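You operate a simulated robot arm through the tools that you are given. There is no shell and no other tool. Be economical: measure what you need, move in short steps, check, and stop when the job is done.

The job below is to be done with a simulated robot arm. You get a single attempt, and the scene is never put back.

Task
Top the open scent tin up to its line and close it.
Fine: look how much is missing; spill none; leave the slide out; stand the tin with the other tins.

It is judged by the outcome, as a careful person would: the job done as asked, and still so three seconds after it is handed in. It fails if anything else is knocked over, pushed out of place, dropped, spilled or broken.

Robot
A 6-joint arm with a two-finger parallel gripper, fixed in place. Base frame: the origin is at the foot of the arm, x ahead of it, y to its left, z up; the work surface is at about z = 800. Readings come in mm, degrees, newtons and seconds.
With the tool pointing down near the work surface it reaches from about 240 to 640 mm from the base axis. Its first joint turns from -66.0 to 66.0 degrees. Payload 2.7 kg.
The tool frame sits at the grasp point between the pads (the TCP): z along the fingers, y along the line on which they close. The tips reach 23 mm beyond it. The gripper opens to 94 mm. The fingers are 38 mm wide and 10 mm thick; the gripper's body (54 by 96 mm) begins 39 mm behind the TCP.
Orientation is that of the tool frame in the base frame, as [roll, pitch, yaw] about the fixed x, y, z axes, in that order (R = Rz(yaw) Ry(pitch) Rx(roll)). With the fingers straight down and closing along the base's y, the tool's x points along the base's -x, its y along +y and its z along -z.

Tools
- The arm moves only by the tool play_rows. Its argument "rows" is text: rows parted by semicolons, each of 7 numbers parted by spaces: the shift along the base's x, y, z in mm, then the turn, a rotation vector about the base's x, y, z in degrees, then the finger opening in mm, from 0 to 94. In form: tx ty tz ax ay az hand; .... A call has 1 to 20 rows; each row shifts and turns the commanded pose from where the row before left it. A row lasts 0.2 s, in which the tool goes at most 50 mm and 8.6 degrees; a call with a longer step from one row to the next is refused whole, and so is a gripper value outside its range. A pose out of reach is approached as far as the arm can. The call stops where the force on the tool passes 90 N (or 10 N more than at its start, if that is more) or the arm is blocked; 0.2 s more then pass. The fingers move at their own pace (about 45 mm/s each) and stop on an object; they squeeze with about 38 N. The grip force told is the motor's: it shows also when the fingers shut on nothing. Time passes only in rows, and 0.2 s behind the last, so rows that do not move let the fingers close. The reply holds the time, the measured pose of the TCP, the force on the tool along the base axes, the opening and the grip force, in the units named above and with some noise, and new pictures: "pictures" is both (left out), scene, wrist or none.
- Cameras (640 x 400 px; columns grow to the right, rows downward): "scene" is fixed at [64.6, -424.2, 1408.3]; the picture's right is [0.85, -0.52, 0.00], its down [-0.27, -0.44, -0.85] and it looks along [0.44, 0.73, -0.52] (base axes); focal length 309 px, centre (320, 200). "wrist" rides on the gripper at [86, 16, -74] in the tool frame; the picture's right is [-0.18, 0.98, 0.00], its down [-0.58, -0.11, -0.81] and it looks along [-0.79, -0.15, 0.59] (tool axes); focal length 243 px, centre (320, 200). There is no depth. A picture from a camera that has moved, and an enlarged one, comes with that camera's place and axes in the base frame and with its lens.
- zoom(camera, box): a new picture of the part [left, top, right, bottom] of that camera's present view, enlarged. It takes no simulated time.
- finish_job(): hands the job in; it is judged then, once.

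Work in short steps. Places have to be worked out from the pictures, the camera data and where the tool is seen: move nearer, look again, correct. Check each grasp and each placing, and mend what went wrong. You have 120 turns and 170 pictures in all, those below and enlarged ones among them. Open the gripper and draw the arm clear of the work before you hand the job in, unless the task says otherwise; then end with one line.

The tools are called after "Request:" as a command line: name --argument value ..., lists and objects as JSON in quotes. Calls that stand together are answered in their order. play_rows: Moves the arm, as the interface text tells. Its arguments: {"type":"object","properties":{"rows":{"type":"string"},"pictures":{"type":"string","enum":["both","scene","wrist","none"]}},"required":["rows"]} The other tools are called the same way: zoom (camera, box) takes an enlarged picture of a part of a camera's view; finish_job () hands the job in.

At the start:

```text
t: 0.0
tcp_pos: [402.9, 199.8, 1184.9]
orientation: [180.0, -0.1, -179.9]
wrist_force: [0.2, 0.3, -0.7]
gripper_width: 93.8
grip_force: 0.0
```

scene: 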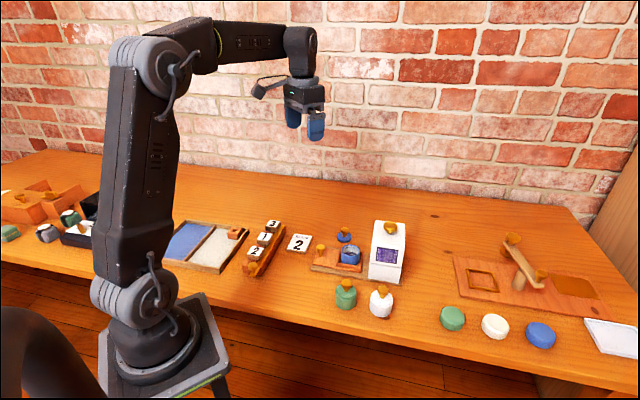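
wrist: 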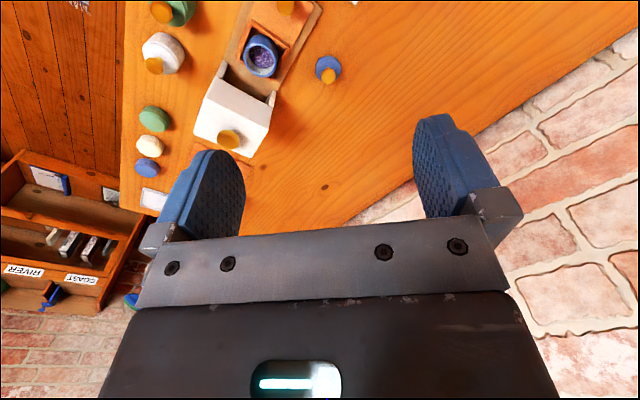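

I'll look closer at the work area first.

Request:
zoom --camera "scene" --box '[290, 200, 430, 330]'

Request:
zoom --camera "scene" --box '[420, 220, 640, 360]'

Request:
zoom --camera "scene" --box '[150, 200, 320, 300]'

Request:
zoom --camera "wrist" --box '[120, 0, 360, 210]'

Request:
zoom --camera "scene" --box '[0, 170, 110, 260]'

```text
3.08 times, centred on (360, 265) of scene
camera zoom: at [64.6, -424.2, 1408.3], right [0.85, -0.52, 0.0], down [-0.27, -0.44, -0.85], along [0.44, 0.73, -0.52], focal length 949 px, centre (197, 0)
```

zoom: 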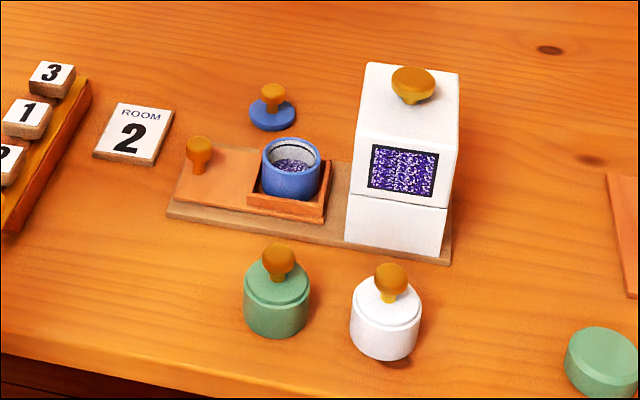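

```text
2.86 times, centred on (530, 290) of scene
camera zoom: at [64.6, -424.2, 1408.3], right [0.85, -0.52, 0.0], down [-0.27, -0.44, -0.85], along [0.44, 0.73, -0.52], focal length 882 px, centre (-280, -57)
```

zoom: 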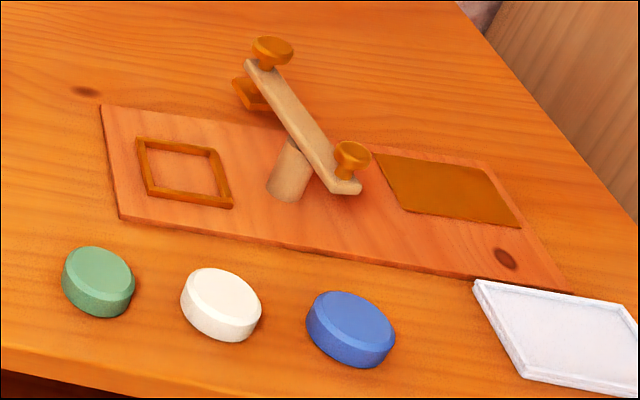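

```text
3.76 times, centred on (235, 250) of scene
camera zoom: at [64.6, -424.2, 1408.3], right [0.85, -0.52, 0.0], down [-0.27, -0.44, -0.85], along [0.44, 0.73, -0.52], focal length 1162 px, centre (640, 12)
```

zoom: 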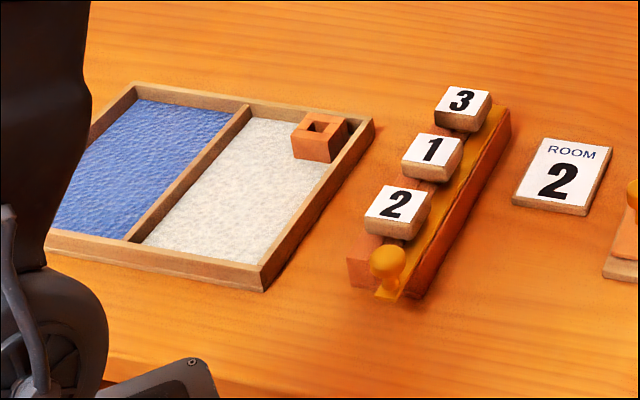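

```text
1.90 times, centred on (240, 105) of wrist
camera zoom: at [316.8, 216.3, 1257.9], right [0.18, 0.98, 0.0], down [0.58, -0.11, 0.81], along [0.79, -0.15, -0.59], focal length 462 px, centre (472, 381)
```

zoom: 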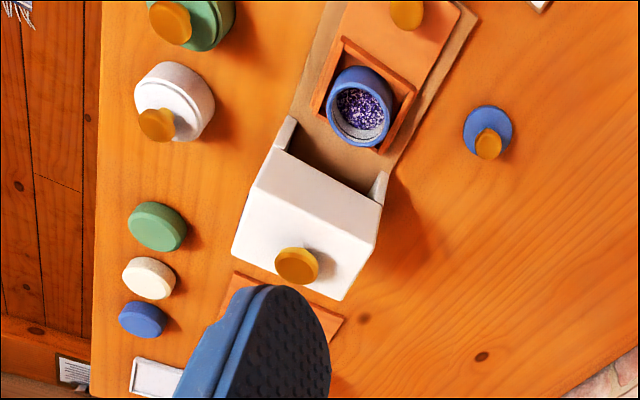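

```text
4.44 times, centred on (55, 215) of scene
camera zoom: at [64.6, -424.2, 1408.3], right [0.85, -0.52, 0.0], down [-0.27, -0.44, -0.85], along [0.44, 0.73, -0.52], focal length 1371 px, centre (1498, 133)
```

zoom: 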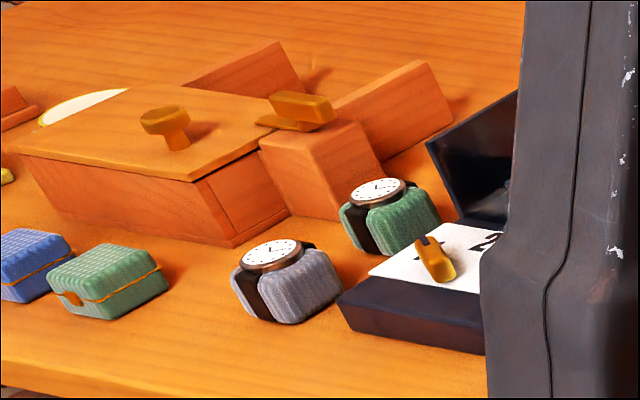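

Request:
zoom --camera "wrist" --box '[230, 20, 300, 90]'

Request:
zoom --camera "scene" --box '[325, 215, 415, 290]'

```text
5.71 times, centred on (265, 55) of wrist
camera zoom: at [316.8, 216.3, 1257.9], right [0.18, 0.98, 0.0], down [0.58, -0.11, 0.81], along [0.79, -0.15, -0.59], focal length 1386 px, centre (634, 1029)
```

zoom: 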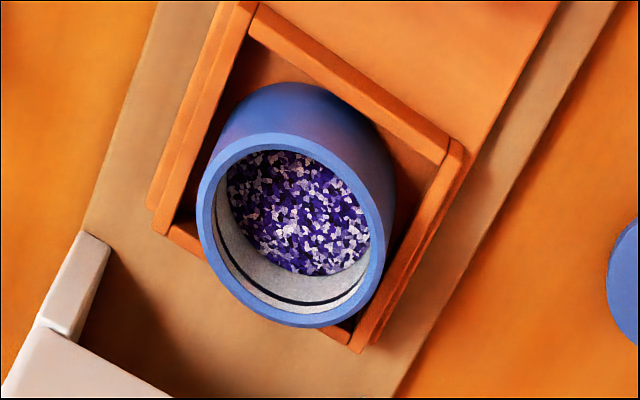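

```text
5.33 times, centred on (370, 252) of scene
camera zoom: at [64.6, -424.2, 1408.3], right [0.85, -0.52, 0.0], down [-0.27, -0.44, -0.85], along [0.44, 0.73, -0.52], focal length 1646 px, centre (53, -80)
```

zoom: 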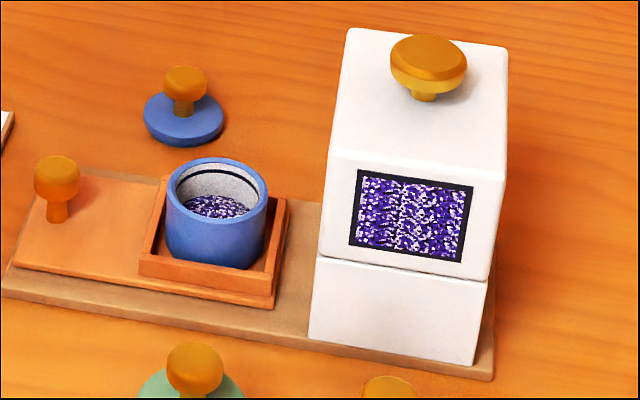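

The slide (with knob), the tin in its pocket and the dispenser lie along a 45° line. I'll turn the tool -45° about z and come closer for a better view.

Request:
play_rows --rows "6 -13 -31 0 0 -7.5 94;6 -13 -31 0 0 -7.5 94;6 -13 -31 0 0 -7.5 94;6 -13 -31 0 0 -7.5 94;6 -13 -31 0 0 -7.5 94;6 -13 -31 0 0 -7.5 94;0 0 0 0 0 0 94"

```text
t: 1.6
tcp_pos: [437.2, 123.0, 999.2]
orientation: [180.0, 0.0, 134.8]
wrist_force: [-0.7, 0.0, 0.5]
gripper_width: 94.1
grip_force: 0.1
camera wrist: at [388.3, 196.6, 1072.8], right [0.83, 0.56, 0.0], down [0.33, -0.49, 0.81], along [0.45, -0.67, -0.59], focal length 243 px, centre (320, 200)
```

scene: 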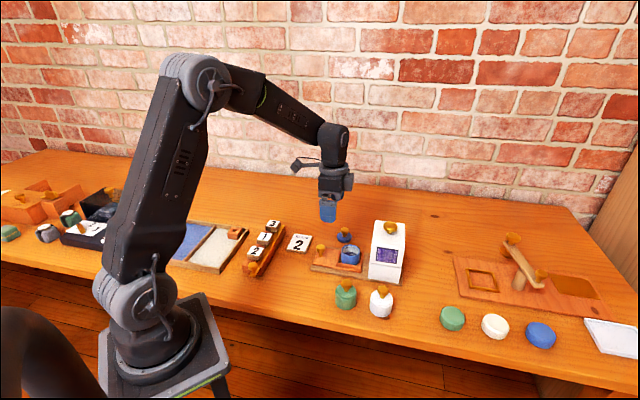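
wrist: 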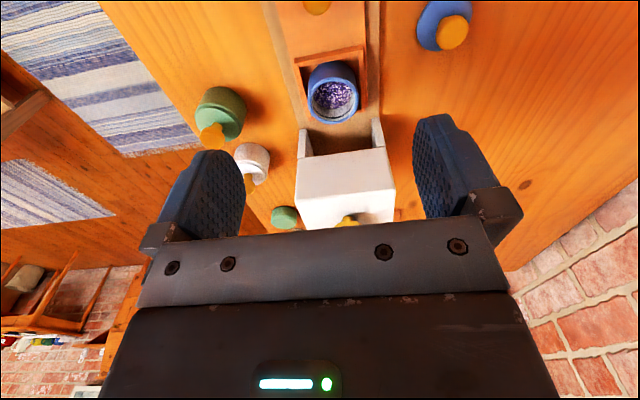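

Request:
zoom --camera "wrist" --box '[180, 0, 500, 200]'

Request:
zoom --camera "wrist" --box '[270, 40, 398, 120]'

```text
2.00 times, centred on (340, 100) of wrist
camera zoom: at [388.3, 196.6, 1072.8], right [0.83, 0.56, 0.0], down [0.33, -0.49, 0.81], along [0.45, -0.67, -0.59], focal length 485 px, centre (280, 400)
```

zoom: 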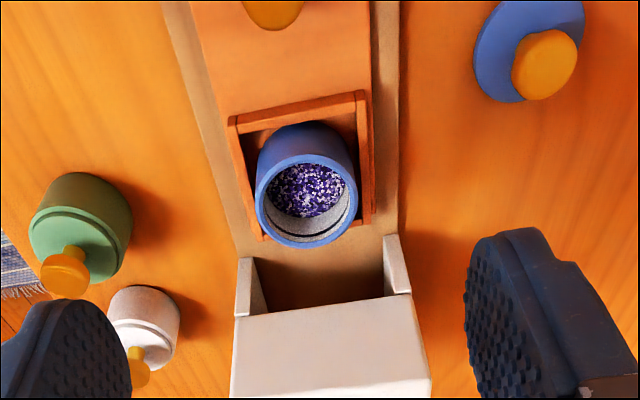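

```text
5.00 times, centred on (334, 80) of wrist
camera zoom: at [388.3, 196.6, 1072.8], right [0.83, 0.56, 0.0], down [0.33, -0.49, 0.81], along [0.45, -0.67, -0.59], focal length 1213 px, centre (250, 800)
```

zoom: 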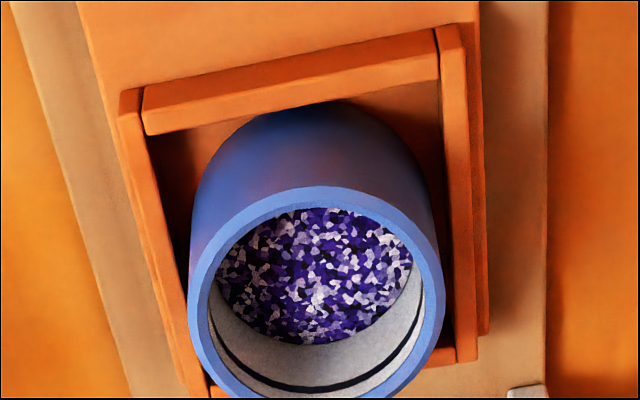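

The slide axis is exactly 45°, the tin's at about (473, 92). I move back along the slide to see its knob.

Request:
play_rows --rows "-18 20 -30 0 0 0 94;-18 20 -30 0 0 0 94;0 0 0 0 0 0 94" --pictures "wrist"

```text
t: 2.4
tcp_pos: [399.6, 161.1, 940.4]
orientation: [-180.0, 0.1, 135.0]
wrist_force: [0.1, -0.3, -0.8]
gripper_width: 94.1
grip_force: 0.1
camera wrist: at [349.8, 235.0, 1014.1], right [0.82, 0.57, 0.0], down [0.33, -0.49, 0.81], along [0.46, -0.67, -0.59], focal length 243 px, centre (320, 200)
```

wrist: 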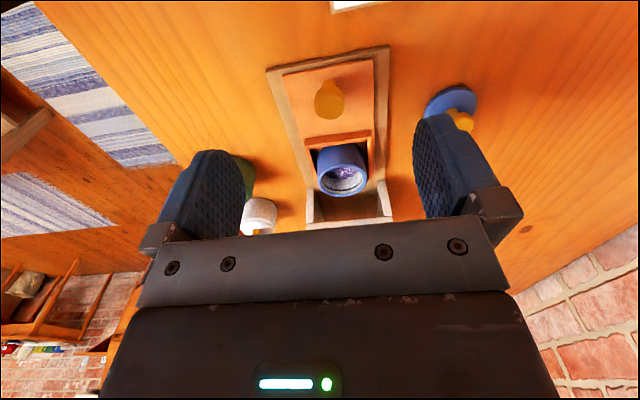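

Request:
zoom --camera "wrist" --box '[260, 40, 420, 140]'

```text
4.00 times, centred on (340, 90) of wrist
camera zoom: at [349.8, 235.0, 1014.1], right [0.82, 0.57, 0.0], down [0.33, -0.49, 0.81], along [0.46, -0.67, -0.59], focal length 970 px, centre (240, 640)
```

zoom: 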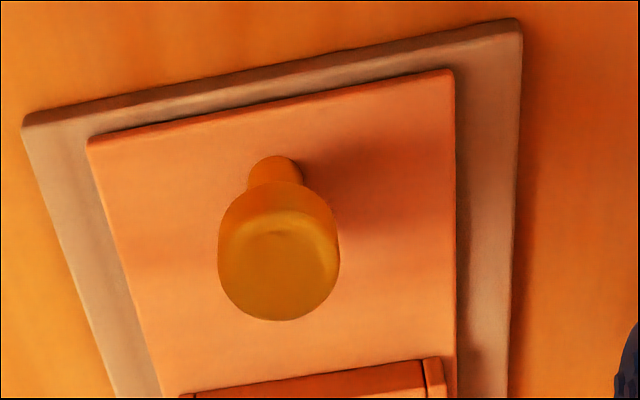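

Knob judged at (417,151), head centre z≈845. I move above it and partway down, narrowing the fingers, then check.

Request:
play_rows --rows "9 -5 -20 0 0 0 60;8.4 -5 -25 0 0 0 60;0 0 -20 0 0 0 60;0 0 0 0 0 0 60"

```text
t: 3.4
tcp_pos: [418.0, 152.1, 873.1]
orientation: [179.9, 0.1, 135.1]
wrist_force: [0.6, 0.8, 0.0]
gripper_width: 59.6
grip_force: 0.0
camera wrist: at [369.6, 225.7, 945.7], right [0.82, 0.57, 0.0], down [0.33, -0.49, 0.81], along [0.46, -0.66, -0.59], focal length 243 px, centre (320, 200)
```

scene: 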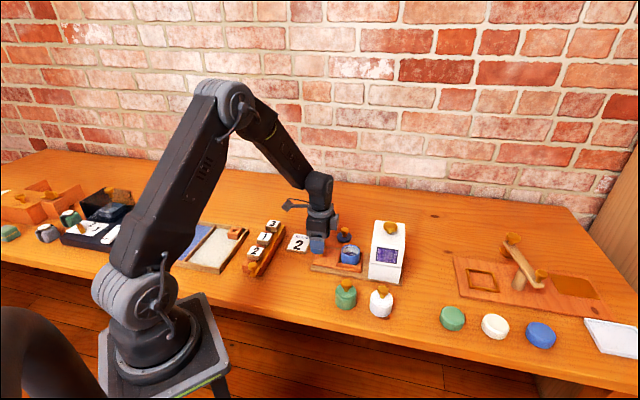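
wrist: 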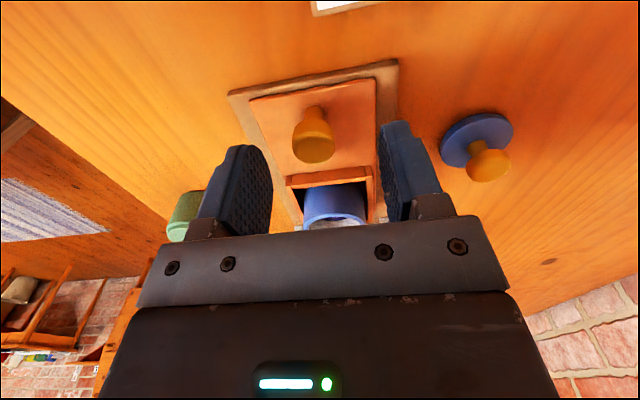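

Knob lies well between the fingers. Descend and close.

Request:
play_rows --rows "0 -1 -13 0 0 0 60;0 0 -13 0 0 0 50;0 0 0 0 0 0 10;0 0 0 0 0 0 10;0 0 0 0 0 0 10" --pictures "wrist"

```text
t: 4.6
tcp_pos: [416.7, 149.3, 848.6]
orientation: [-179.7, -0.1, 135.0]
wrist_force: [-15.9, -18.9, 8.6]
gripper_width: 23.3
grip_force: 44.9
camera wrist: at [368.4, 222.5, 922.0], right [0.83, 0.56, -0.01], down [0.34, -0.49, 0.81], along [0.45, -0.67, -0.59], focal length 243 px, centre (320, 200)
```

wrist: 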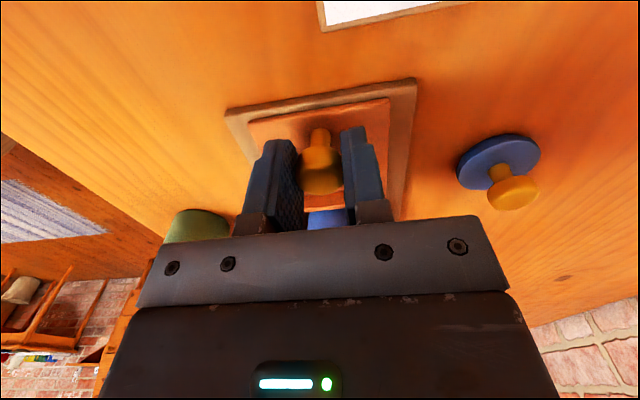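

Gripped at 23 mm; there is a sideways load, so I ease toward -e2 slightly, then push the slide in gently.

Request:
play_rows --rows "-1.5 -1.5 0 0 0 0 10;0 0 0 0 0 0 10" --pictures "none"

Request:
play_rows --rows "5 -5 0 0 0 0 10;5 -5 0 0 0 0 10;0 0 0 0 0 0 10" --pictures "none"

```text
t: 5.2
tcp_pos: [416.8, 148.4, 847.9]
orientation: [-179.9, 0.0, 135.0]
wrist_force: [-8.4, -17.3, 1.0]
gripper_width: 23.6
grip_force: 44.8
```

```text
t: 6.0
tcp_pos: [427.7, 137.3, 847.7]
orientation: [-179.8, 0.1, 135.1]
wrist_force: [-17.7, -17.6, 14.5]
gripper_width: 23.4
grip_force: 45.6
```

Request:
play_rows --rows "-2 -2 0 0 0 0 10;7 -7 0 0 0 0 10;7 -7 0 0 0 0 10;7 -7 0 0 0 0 10;0 0 0 0 0 0 10"

```text
t: 7.2
tcp_pos: [448.5, 117.2, 847.4]
orientation: [179.8, 0.1, 135.1]
wrist_force: [2.1, -1.0, 2.6]
gripper_width: 23.4
grip_force: 45.9
camera wrist: at [399.3, 190.2, 921.7], right [0.82, 0.57, 0.0], down [0.33, -0.49, 0.81], along [0.46, -0.66, -0.59], focal length 243 px, centre (320, 200)
```

scene: 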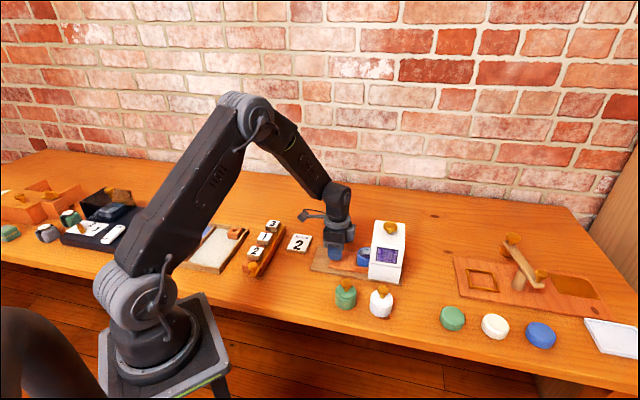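
wrist: 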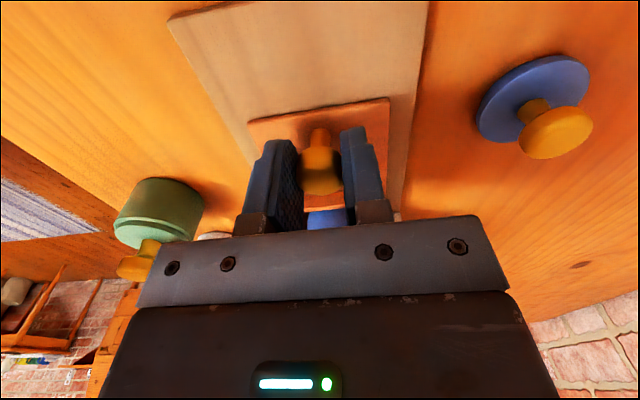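

Slide moves freely, 45 mm so far. Continue until a stop is felt.

Request:
play_rows --rows "6 -6 0 0 0 0 10;6 -6 0 0 0 0 10;4 -4 0 0 0 0 10;0 0 0 0 0 0 10" --pictures "scene"

```text
t: 8.2
tcp_pos: [465.3, 100.1, 848.0]
orientation: [179.7, 0.2, 135.1]
wrist_force: [10.0, 8.6, 12.9]
gripper_width: 23.5
grip_force: 44.7
```

scene: 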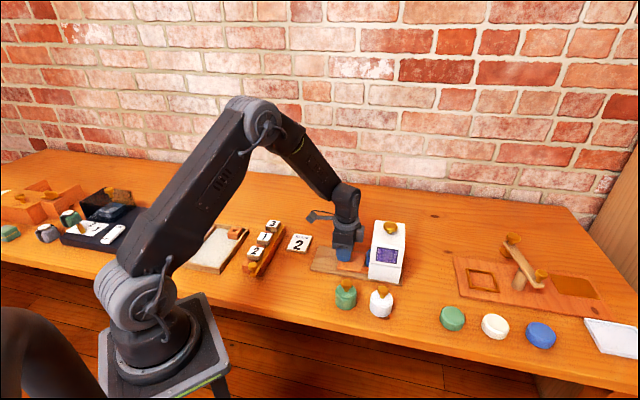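

Request:
zoom --camera "scene" --box '[300, 170, 430, 300]'

Request:
play_rows --rows "4 -4 0 0 0 0 10;4 -4 0 0 0 0 10;0 0 0 0 0 0 10" --pictures "scene"

```text
3.08 times, centred on (365, 235) of scene
camera zoom: at [64.7, -424.0, 1408.3], right [0.85, -0.52, 0.0], down [-0.27, -0.44, -0.85], along [0.44, 0.73, -0.52], focal length 949 px, centre (182, 92)
```

zoom: 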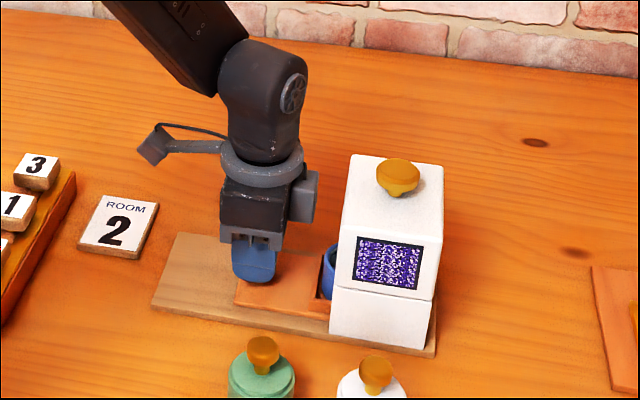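

```text
t: 9.0
tcp_pos: [474.3, 90.8, 847.1]
orientation: [179.8, 0.2, 135.1]
wrist_force: [12.4, 13.7, 15.0]
gripper_width: 23.2
grip_force: 44.6
```

scene: 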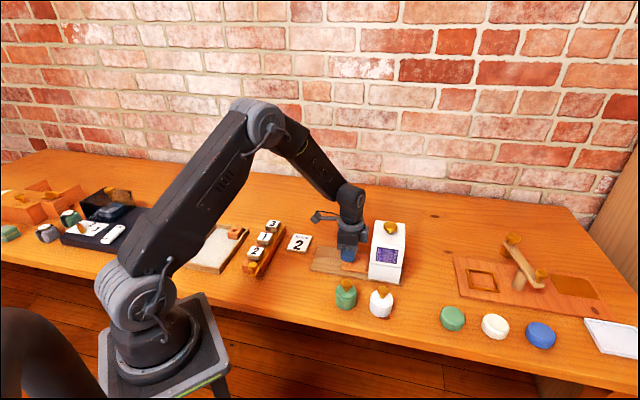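

Request:
zoom --camera "scene" --box '[310, 180, 430, 290]'

```text
3.64 times, centred on (370, 235) of scene
camera zoom: at [64.7, -423.9, 1408.4], right [0.85, -0.52, 0.0], down [-0.27, -0.44, -0.85], along [0.44, 0.73, -0.52], focal length 1122 px, centre (138, 73)
```

zoom: 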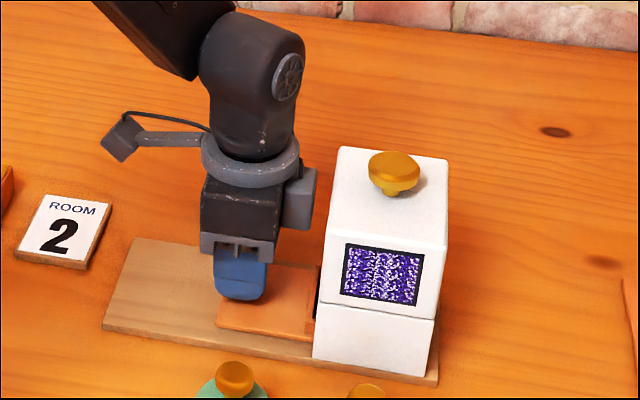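

Request:
play_rows --rows "-0.5 -0.5 0 0 0 0 10;3 -3 0 0 0 0 10;2 -2 0 0 0 0 10;0 0 0 0 0 0 10" --pictures "scene"

Request:
zoom --camera "scene" --box '[310, 180, 430, 290]'

```text
t: 10.0
tcp_pos: [478.4, 86.7, 847.7]
orientation: [179.5, 0.3, 135.1]
wrist_force: [15.2, 17.8, 12.3]
gripper_width: 23.6
grip_force: 45.0
```

scene: 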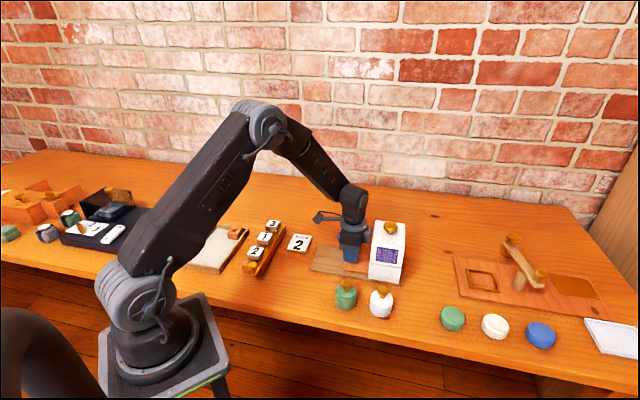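

```text
3.64 times, centred on (370, 235) of scene
camera zoom: at [64.8, -423.8, 1408.4], right [0.85, -0.52, 0.0], down [-0.27, -0.45, -0.85], along [0.44, 0.73, -0.52], focal length 1122 px, centre (138, 73)
```

zoom: 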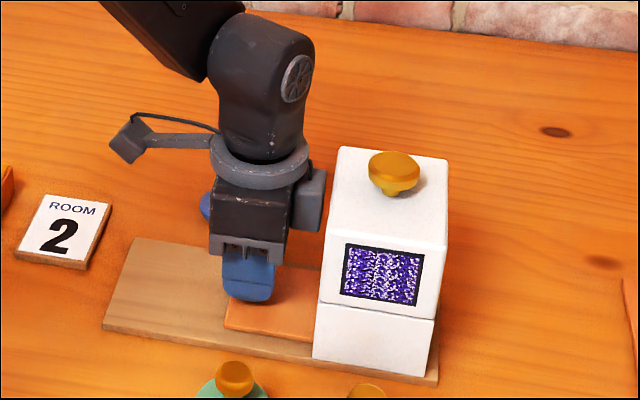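

The gripper housing is close to the dispenser face, so I'll release, back off 12 mm along the slide and regrip the knob with the forward part of the pads.

Request:
play_rows --rows "1.5 1.5 0 0 0 0 10;0 0 0 0 0 0 40;0 0 0 0 0 0 40;-4.5 4.5 0 0 0 0 40;-4.5 4.5 0 0 0 0 40;0 0 0 0 0 0 40" --pictures "both"

```text
t: 11.4
tcp_pos: [469.3, 95.3, 847.3]
orientation: [179.9, 0.0, 135.0]
wrist_force: [0.4, -0.4, 0.4]
gripper_width: 40.1
grip_force: 0.1
camera wrist: at [419.3, 169.8, 920.7], right [0.82, 0.57, 0.0], down [0.33, -0.49, 0.81], along [0.46, -0.66, -0.59], focal length 243 px, centre (320, 200)
```

scene: 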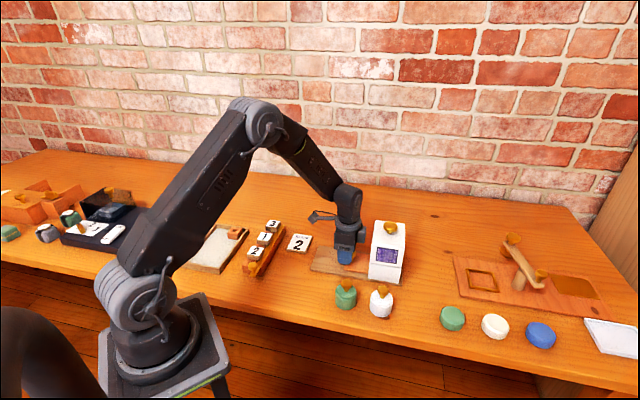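
wrist: 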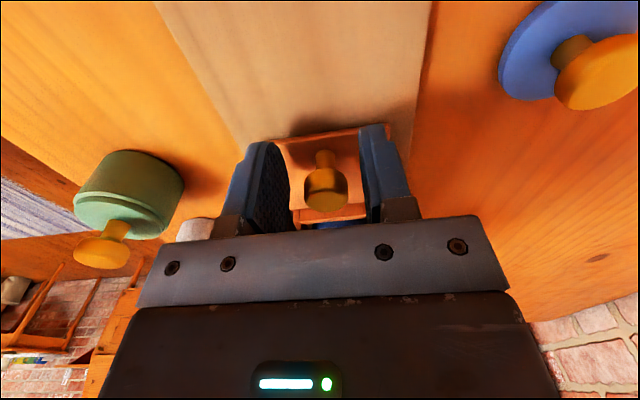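

Request:
play_rows --rows "0 0 0 0 0 0 10;0 0 0 0 0 0 10;0 0 0 0 0 0 10;3 -3 0 0 0 0 10;2 -2 0 0 0 0 10;0 0 0 0 0 0 10" --pictures "none"

Request:
play_rows --rows "2 -2 0 0 0 0 10;0 0 0 0 0 0 10" --pictures "none"

```text
t: 12.8
tcp_pos: [472.8, 91.4, 847.0]
orientation: [180.0, 0.1, 135.2]
wrist_force: [3.9, 6.6, 0.5]
gripper_width: 23.5
grip_force: 45.4
```

```text
t: 13.4
tcp_pos: [474.0, 90.8, 847.4]
orientation: [180.0, -0.1, 135.2]
wrist_force: [-10.6, 28.3, 6.6]
gripper_width: 23.2
grip_force: 45.2
```

A stop seems to be reached (force along the slide rises). One tiny confirming push.

Request:
play_rows --rows "1.5 -1.5 0 0 0 0 10;0 0 0 0 0 0 10" --pictures "both"

Request:
zoom --camera "scene" --box '[310, 180, 430, 290]'

```text
t: 14.0
tcp_pos: [474.5, 91.3, 846.6]
orientation: [180.0, 0.0, 135.4]
wrist_force: [-22.5, 31.4, 16.5]
gripper_width: 23.7
grip_force: 45.0
camera wrist: at [424.7, 164.6, 921.0], right [0.82, 0.57, 0.0], down [0.34, -0.49, 0.81], along [0.46, -0.66, -0.59], focal length 243 px, centre (320, 200)
```

scene: 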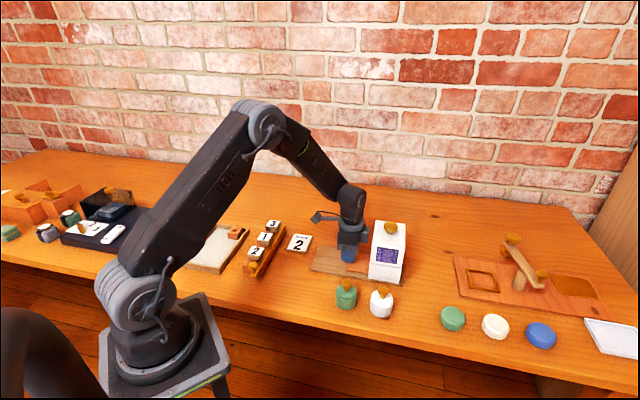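
wrist: 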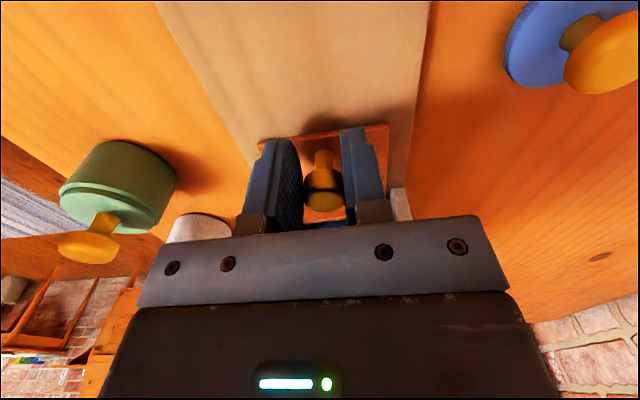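

```text
3.64 times, centred on (370, 235) of scene
camera zoom: at [63.9, -423.5, 1408.5], right [0.85, -0.52, 0.0], down [-0.27, -0.45, -0.85], along [0.44, 0.73, -0.52], focal length 1122 px, centre (138, 73)
```

zoom: 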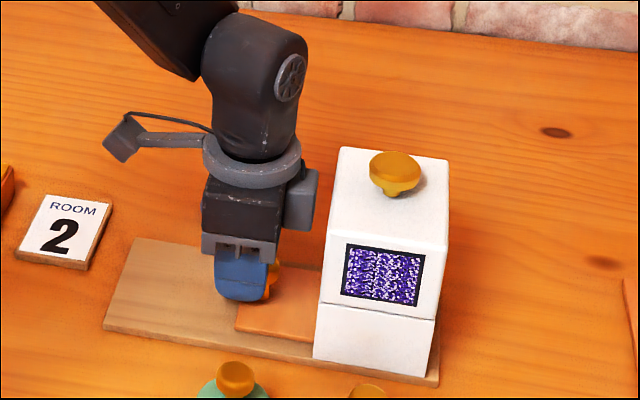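

Slide is at its stop. Release, rise, and look at the dispenser's top knob.

Request:
play_rows --rows "-2 2 0 0 0 0 10;0 0 0 0 0 0 60;0 0 0 0 0 0 60;0 0 30 0 0 0 60;0 0 45 0 0 0 60;0 0 45 0 0 0 60;0 0 40 0 0 0 60;15 -15 0 0 0 0 60;10 -10 0 0 0 0 60;0 0 0 0 0 0 60" --pictures "both"

```text
t: 16.2
tcp_pos: [498.7, 65.9, 1007.5]
orientation: [-180.0, 0.0, 135.0]
wrist_force: [0.2, -0.4, -0.5]
gripper_width: 60.2
grip_force: 0.0
camera wrist: at [450.4, 139.1, 1080.8], right [0.82, 0.57, 0.0], down [0.33, -0.49, 0.81], along [0.46, -0.66, -0.59], focal length 243 px, centre (320, 200)
```

scene: 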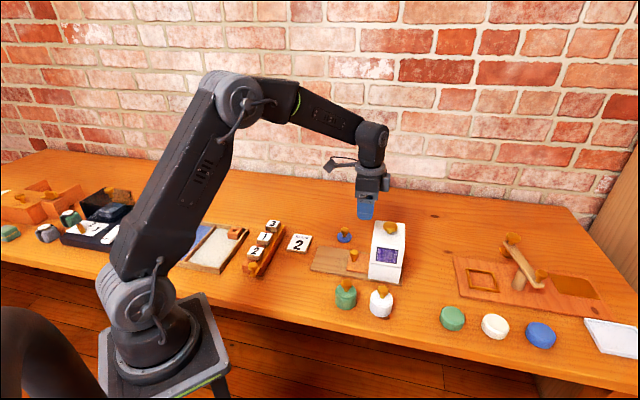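
wrist: 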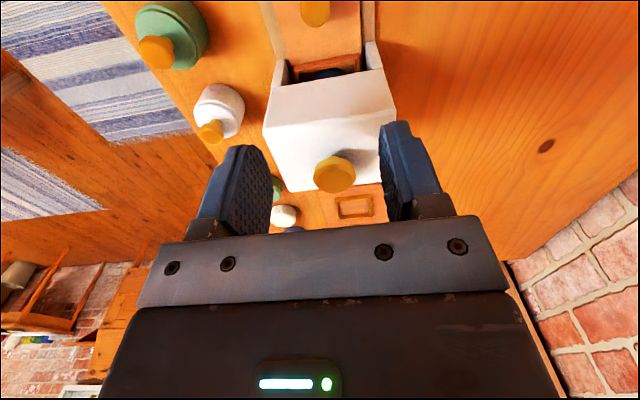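

Knob top judged at (544,25), head z≈940–950. I close the fingers, go above it and come down to just over it.

Request:
play_rows --rows "15 -13.5 0 0 0 0 0;15 -13.5 0 0 0 0 0;15.3 -14 0 0 0 0 0;0 0 -10 0 0 0 0;0 0 0 0 0 0 0" --pictures "both"

Request:
zoom --camera "scene" --box '[340, 170, 440, 290]'

```text
t: 17.4
tcp_pos: [545.0, 25.1, 996.0]
orientation: [-180.0, 0.1, 135.0]
wrist_force: [0.4, -0.4, 0.0]
gripper_width: 0.0
grip_force: 37.7
camera wrist: at [496.2, 97.3, 1069.3], right [0.82, 0.57, 0.0], down [0.33, -0.49, 0.81], along [0.46, -0.66, -0.59], focal length 243 px, centre (320, 200)
```

scene: 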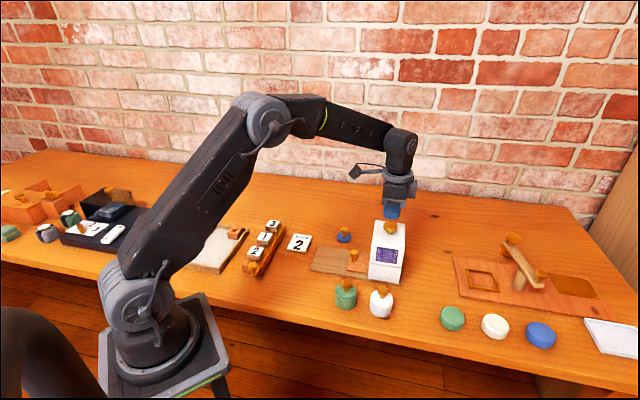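
wrist: 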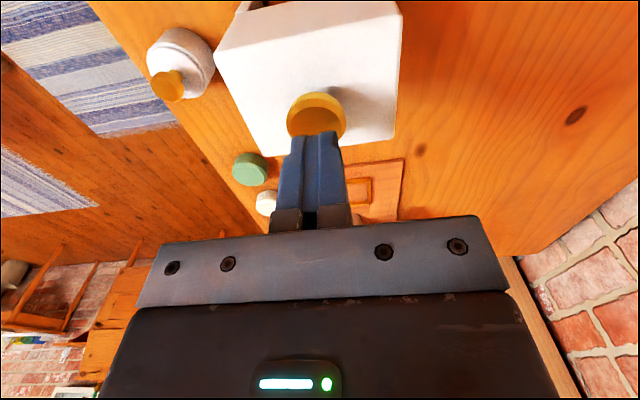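

```text
3.33 times, centred on (390, 230) of scene
camera zoom: at [64.7, -424.2, 1408.3], right [0.85, -0.52, 0.0], down [-0.27, -0.44, -0.85], along [0.44, 0.73, -0.52], focal length 1029 px, centre (87, 100)
```

zoom: 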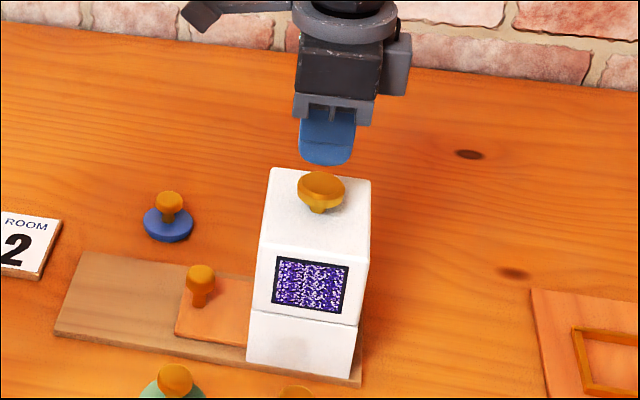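

Aligned. Descend slowly to find contact.

Request:
play_rows --rows "-1 1 -6 0 0 0 0;0 0 -6 0 0 0 0;0 0 -4 0 0 0 0;0 0 -3 0 0 0 0;0 0 0 0 0 0 0" --pictures "none"

```text
t: 18.6
tcp_pos: [545.0, 26.4, 978.0]
orientation: [179.9, 0.0, 135.1]
wrist_force: [0.5, -0.1, 0.9]
gripper_width: 0.0
grip_force: 37.9
```

Request:
play_rows --rows "0 0 -3 0 0 0 0;0 0 -3 0 0 0 0;0 0 0 0 0 0 0" --pictures "none"

Request:
play_rows --rows "0 0 -2 0 0 0 0;0 0 -2 0 0 0 0;0 0 0 0 0 0 0" --pictures "scene"

```text
t: 19.4
tcp_pos: [544.9, 24.9, 973.0]
orientation: [179.9, 0.0, 135.0]
wrist_force: [-0.7, 1.9, 2.9]
gripper_width: 0.0
grip_force: 37.7
```

```text
t: 20.2
tcp_pos: [544.4, 25.4, 967.4]
orientation: [179.9, 0.0, 135.0]
wrist_force: [-1.0, 1.7, 5.4]
gripper_width: 0.0
grip_force: 38.5
```

scene: 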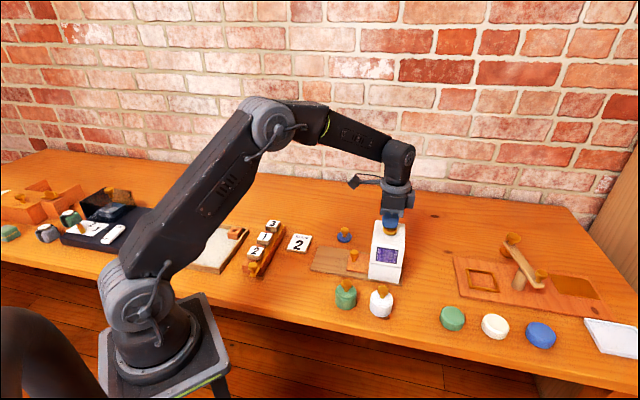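

In contact with a springy knob (5 N). Press on until it bottoms.

Request:
play_rows --rows "0 0 -2 0 0 0 0;0 0 -2 0 0 0 0;0 0 0 0 0 0 0" --pictures "none"

Request:
play_rows --rows "0 0 -2 0 0 0 0;0 0 -2 0 0 0 0;0 0 0 0 0 0 0" --pictures "scene"

Request:
zoom --camera "scene" --box '[340, 170, 440, 290]'

```text
t: 21.0
tcp_pos: [544.6, 24.2, 965.4]
orientation: [179.7, 0.1, 135.1]
wrist_force: [2.5, 3.7, 18.4]
gripper_width: 0.1
grip_force: 37.7
```

```text
t: 21.8
tcp_pos: [545.3, 25.0, 963.6]
orientation: [179.7, 0.3, 135.0]
wrist_force: [-11.4, 1.5, 36.5]
gripper_width: 0.0
grip_force: 37.7
```

scene: 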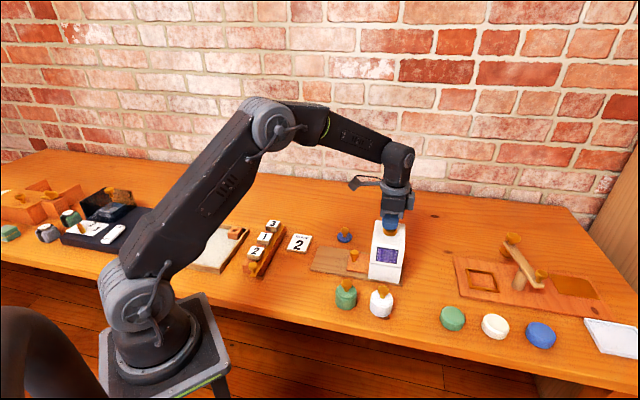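

```text
3.33 times, centred on (390, 230) of scene
camera zoom: at [63.7, -424.2, 1408.3], right [0.85, -0.52, 0.0], down [-0.27, -0.44, -0.85], along [0.44, 0.73, -0.52], focal length 1029 px, centre (87, 100)
```

zoom: 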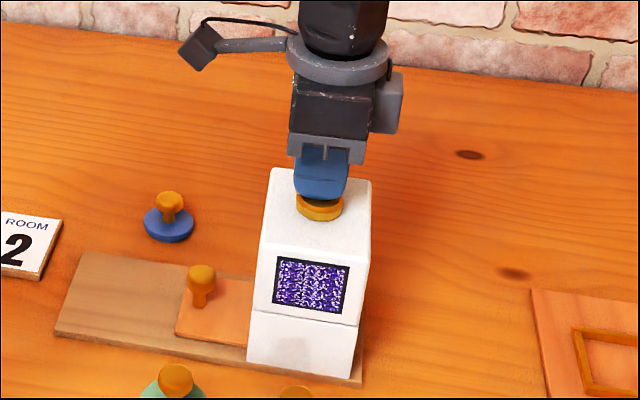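

The knob bottomed (36 N): one dose. Rise, go back over the slide knob.

Request:
play_rows --rows "0 0 10 0 0 0 0;0 0 20 0 0 0 0;0 0 30 0 0 0 0;-15 13.5 0 0 0 0 50;-15 13.5 0 0 0 0 50;-15.3 13 0 0 0 0 50;-10 10 0 0 0 0 50;-16 16 0 0 0 0 50;0 0 0 0 0 0 50" --pictures "both"

Request:
zoom --camera "scene" --box '[340, 170, 440, 290]'

```text
t: 23.8
tcp_pos: [472.4, 90.8, 1020.1]
orientation: [179.9, 0.1, 135.0]
wrist_force: [0.0, 0.0, -1.5]
gripper_width: 50.1
grip_force: 0.0
camera wrist: at [424.4, 164.1, 1093.3], right [0.82, 0.57, 0.0], down [0.33, -0.49, 0.81], along [0.46, -0.66, -0.59], focal length 243 px, centre (320, 200)
```

scene: 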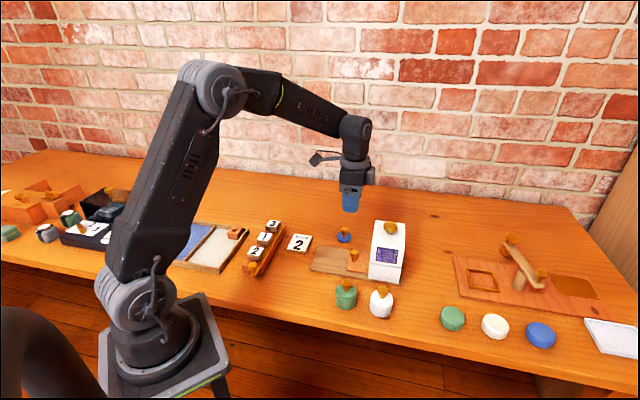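
wrist: 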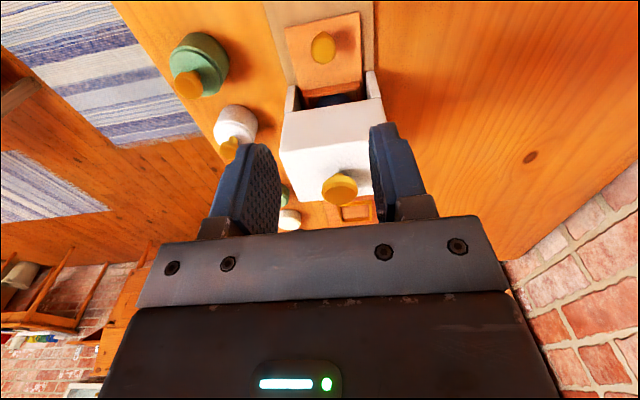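

```text
3.33 times, centred on (390, 230) of scene
camera zoom: at [64.6, -424.2, 1408.3], right [0.85, -0.52, 0.0], down [-0.27, -0.44, -0.85], along [0.44, 0.73, -0.52], focal length 1029 px, centre (87, 100)
```

zoom: 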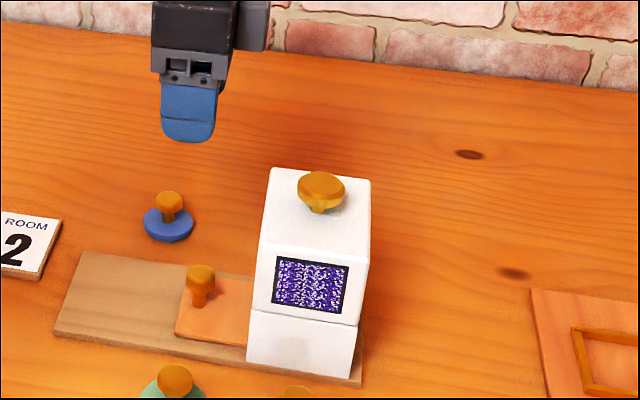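

Knob sprang back. Now descend onto the slide knob with the rear offset and grip.

Request:
play_rows --rows "1 0.7 -40 0 0 0 50;0 0 -45 0 0 0 50;0 0 -45 0 0 0 50;0 0 -28 0 0 0 50;0 0 -15 0 0 0 50;0 0 0 0 0 0 50;0 0 0 0 0 0 10;0 0 0 0 0 0 10;0 0 0 0 0 0 10" --pictures "wrist"

```text
t: 25.8
tcp_pos: [473.9, 92.0, 847.0]
orientation: [180.0, -0.1, 135.0]
wrist_force: [-2.5, -3.3, -1.3]
gripper_width: 23.4
grip_force: 45.5
camera wrist: at [424.4, 165.5, 920.8], right [0.82, 0.57, 0.0], down [0.33, -0.49, 0.81], along [0.46, -0.67, -0.59], focal length 243 px, centre (320, 200)
```

wrist: 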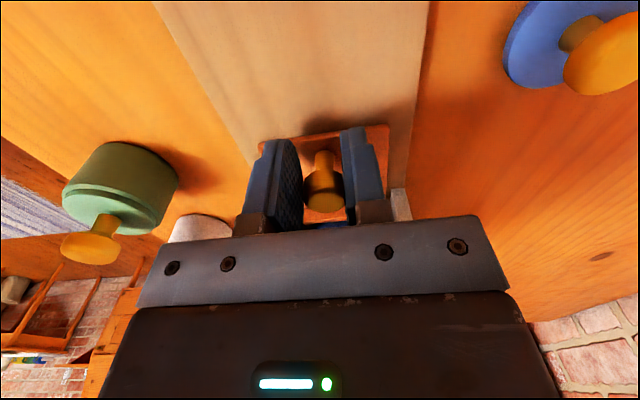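

Grip good, no side load. Pull the slide out ~93 mm.

Request:
play_rows --rows "-3 3 0 0 0 0 10;-6 6 0 0 0 0 10;-6 6 0 0 0 0 10;-6 6 0 0 0 0 10;-6 6 0 0 0 0 10;-6 6 0 0 0 0 10;-6 6 0 0 0 0 10;-6 6 0 0 0 0 10;-6 6 0 0 0 0 10;-5 5 0 0 0 0 10;-4 4 0 0 0 0 10;-3 3 0 0 0 0 10;0 0 0 0 0 0 10" --pictures "scene"

Request:
zoom --camera "scene" --box '[325, 215, 415, 290]'

```text
t: 28.6
tcp_pos: [409.7, 153.8, 847.6]
orientation: [180.0, 0.0, 135.0]
wrist_force: [-11.1, -9.0, 0.6]
gripper_width: 23.3
grip_force: 44.7
```

scene: 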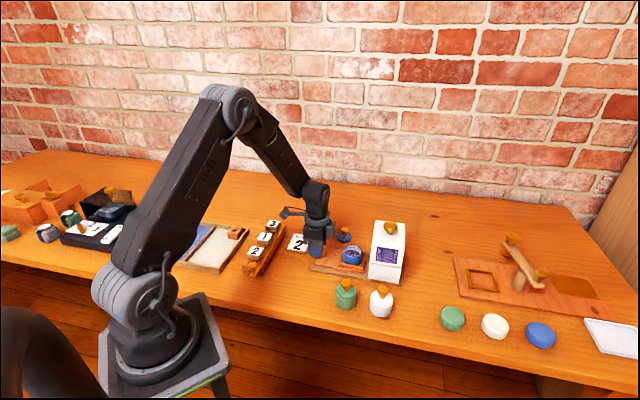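

```text
5.33 times, centred on (370, 252) of scene
camera zoom: at [64.4, -424.4, 1408.2], right [0.85, -0.52, 0.0], down [-0.27, -0.44, -0.85], along [0.44, 0.73, -0.52], focal length 1646 px, centre (53, -80)
```

zoom: 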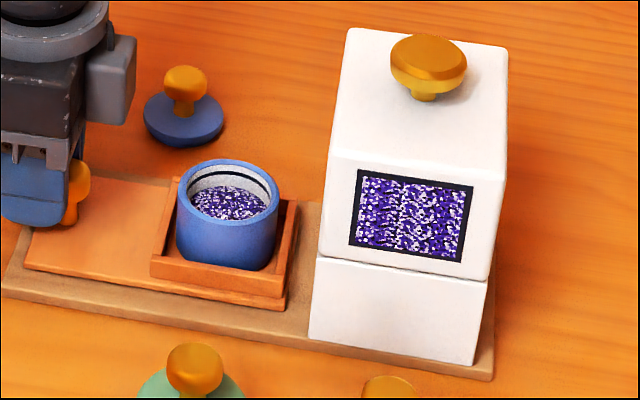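

Request:
zoom --camera "scene" --box '[344, 238, 370, 256]'

```text
16.00 times, centred on (357, 247) of scene
camera zoom: at [64.4, -424.4, 1408.2], right [0.85, -0.52, 0.0], down [-0.27, -0.44, -0.85], along [0.44, 0.73, -0.52], focal length 4937 px, centre (-272, -552)
```

zoom: 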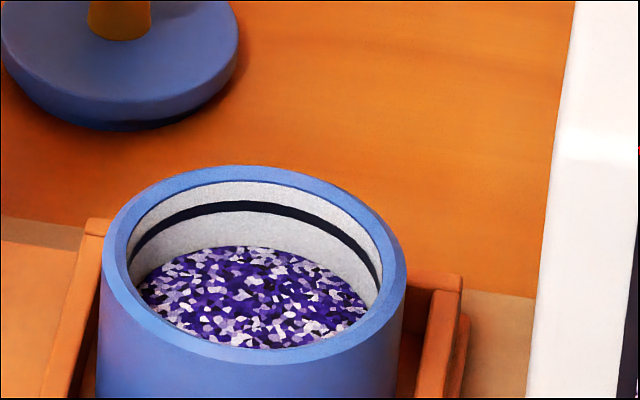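

The level rose but is still ~8 mm below the line. Push the slide in again for another dose.

Request:
play_rows --rows "2 -3.5 0 0 0 0 10;6 -6 0 0 0 0 10;6 -6 0 0 0 0 10;6 -6 0 0 0 0 10;6 -6 0 0 0 0 10;6 -6 0 0 0 0 10;6 -6 0 0 0 0 10;6 -6 0 0 0 0 10;6 -6 0 0 0 0 10;6 -6 0 0 0 0 10;5 -5 0 0 0 0 10;3 -3 0 0 0 0 10;0 0 0 0 0 0 10" --pictures "none"

```text
t: 31.4
tcp_pos: [473.5, 92.0, 846.5]
orientation: [-179.9, -0.3, 135.1]
wrist_force: [-15.2, 18.5, 12.3]
gripper_width: 23.4
grip_force: 44.8
```

Back at the stop. Release, rise and go over the dispenser knob, descend to just above contact.

Request:
play_rows --rows "-1.5 1.5 0 0 0 0 10;0 0 0 0 0 0 60;0 0 0 0 0 0 60;0 0 40 0 0 0 60;0 0 45 0 0 0 60;0 0 45 0 0 0 60;0 0 33 0 0 0 60;18 -17 0 0 0 0 0;18 -17 0 0 0 0 0;18 -17 0 0 0 0 0;17 -15.5 0 0 0 0 0;0 0 -20 0 0 0 0;0 0 -15 0 0 0 0;0 0 0 0 0 0 0" --pictures "scene"

```text
t: 34.4
tcp_pos: [545.6, 23.4, 974.7]
orientation: [179.9, 0.2, 135.0]
wrist_force: [0.1, 0.4, 2.9]
gripper_width: 0.2
grip_force: 38.3
```

scene: 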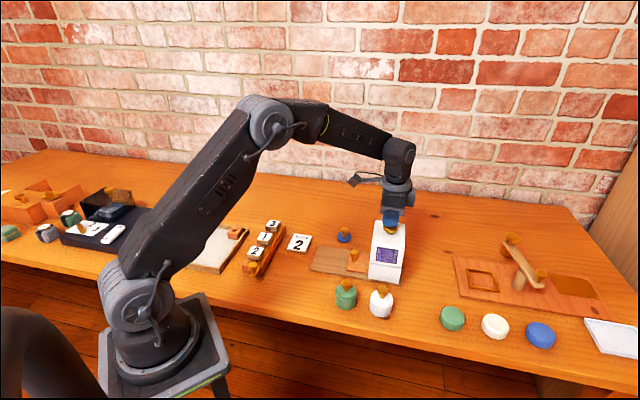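

Just in contact. One smooth press, then up and back over the slide knob.

Request:
play_rows --rows "-0.5 0.5 -4 0 0 0 0;0 0 -4 0 0 0 0;0 0 -3 0 0 0 0;0 0 -1 0 0 0 0;0 0 0 0 0 0 0" --pictures "none"

Request:
play_rows --rows "0 0 12 0 0 0 0;0 0 20 0 0 0 0;0 0 30 0 0 0 0;-18 17 0 0 0 0 50;-18 17 0 0 0 0 50;-18 17 0 0 0 0 50;-17 16.5 0 0 0 0 50;0 0 -40 0 0 0 50;0 0 -45 0 0 0 50;0 0 -45 0 0 0 50;0 0 -28 0 0 0 50;0 0 -17 0 0 0 50;0 0 0 0 0 0 50" --pictures "wrist"

```text
t: 35.6
tcp_pos: [543.6, 24.2, 964.6]
orientation: [179.9, 0.1, 135.0]
wrist_force: [-7.3, -7.4, 24.0]
gripper_width: 0.0
grip_force: 38.1
```

```text
t: 38.4
tcp_pos: [476.7, 95.7, 850.4]
orientation: [179.8, 0.0, 135.0]
wrist_force: [-0.9, 0.1, 0.6]
gripper_width: 50.0
grip_force: 0.0
camera wrist: at [427.0, 167.8, 924.1], right [0.82, 0.57, 0.0], down [0.33, -0.49, 0.81], along [0.46, -0.66, -0.59], focal length 243 px, centre (320, 200)
```

wrist: 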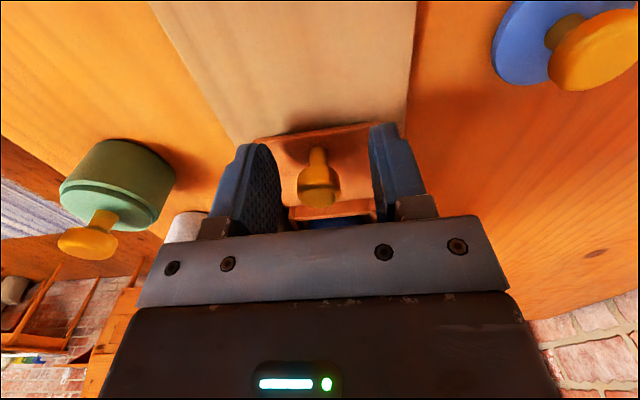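

Slightly off sideways; correct to (473.6,91.8,847), grip and pull out.

Request:
play_rows --rows "-3 -3.8 -3 0 0 0 50;0 0 0 0 0 0 10;0 0 0 0 0 0 10;0 0 0 0 0 0 10;-3 3 0 0 0 0 10;-6 6 0 0 0 0 10;-6 6 0 0 0 0 10;-6 6 0 0 0 0 10;-6 6 0 0 0 0 10;-6 6 0 0 0 0 10;-6 6 0 0 0 0 10;-6 6 0 0 0 0 10;-6 6 0 0 0 0 10;-5 5 0 0 0 0 10;-4 4 0 0 0 0 10;-3 3 0 0 0 0 10;0 0 0 0 0 0 10" --pictures "scene"

Request:
zoom --camera "scene" --box '[344, 238, 370, 256]'

```text
t: 42.0
tcp_pos: [411.2, 154.2, 849.4]
orientation: [179.3, 0.3, 135.2]
wrist_force: [17.6, 15.7, 10.7]
gripper_width: 23.5
grip_force: 44.7
```

scene: 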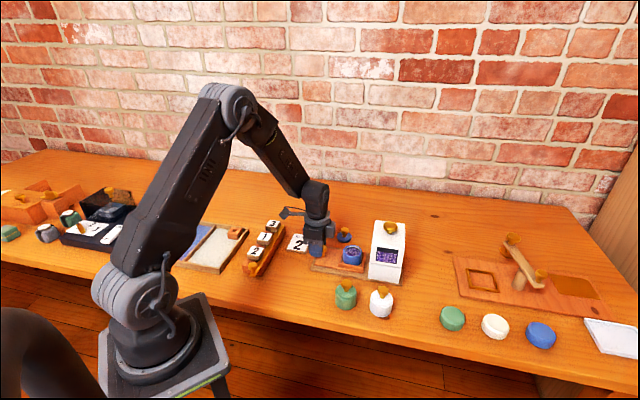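

```text
16.00 times, centred on (357, 247) of scene
camera zoom: at [64.9, -423.9, 1408.4], right [0.85, -0.52, 0.0], down [-0.27, -0.45, -0.85], along [0.44, 0.73, -0.52], focal length 4937 px, centre (-272, -552)
```

zoom: 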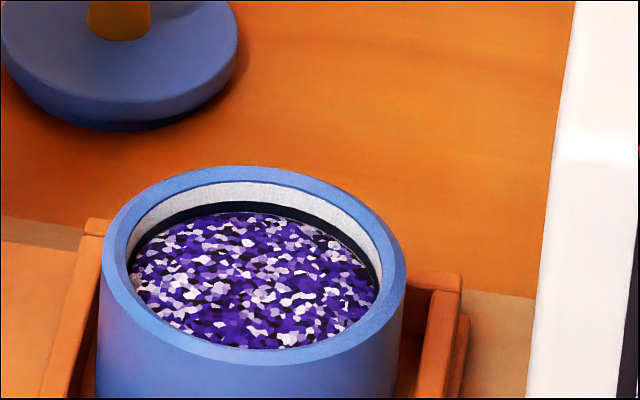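

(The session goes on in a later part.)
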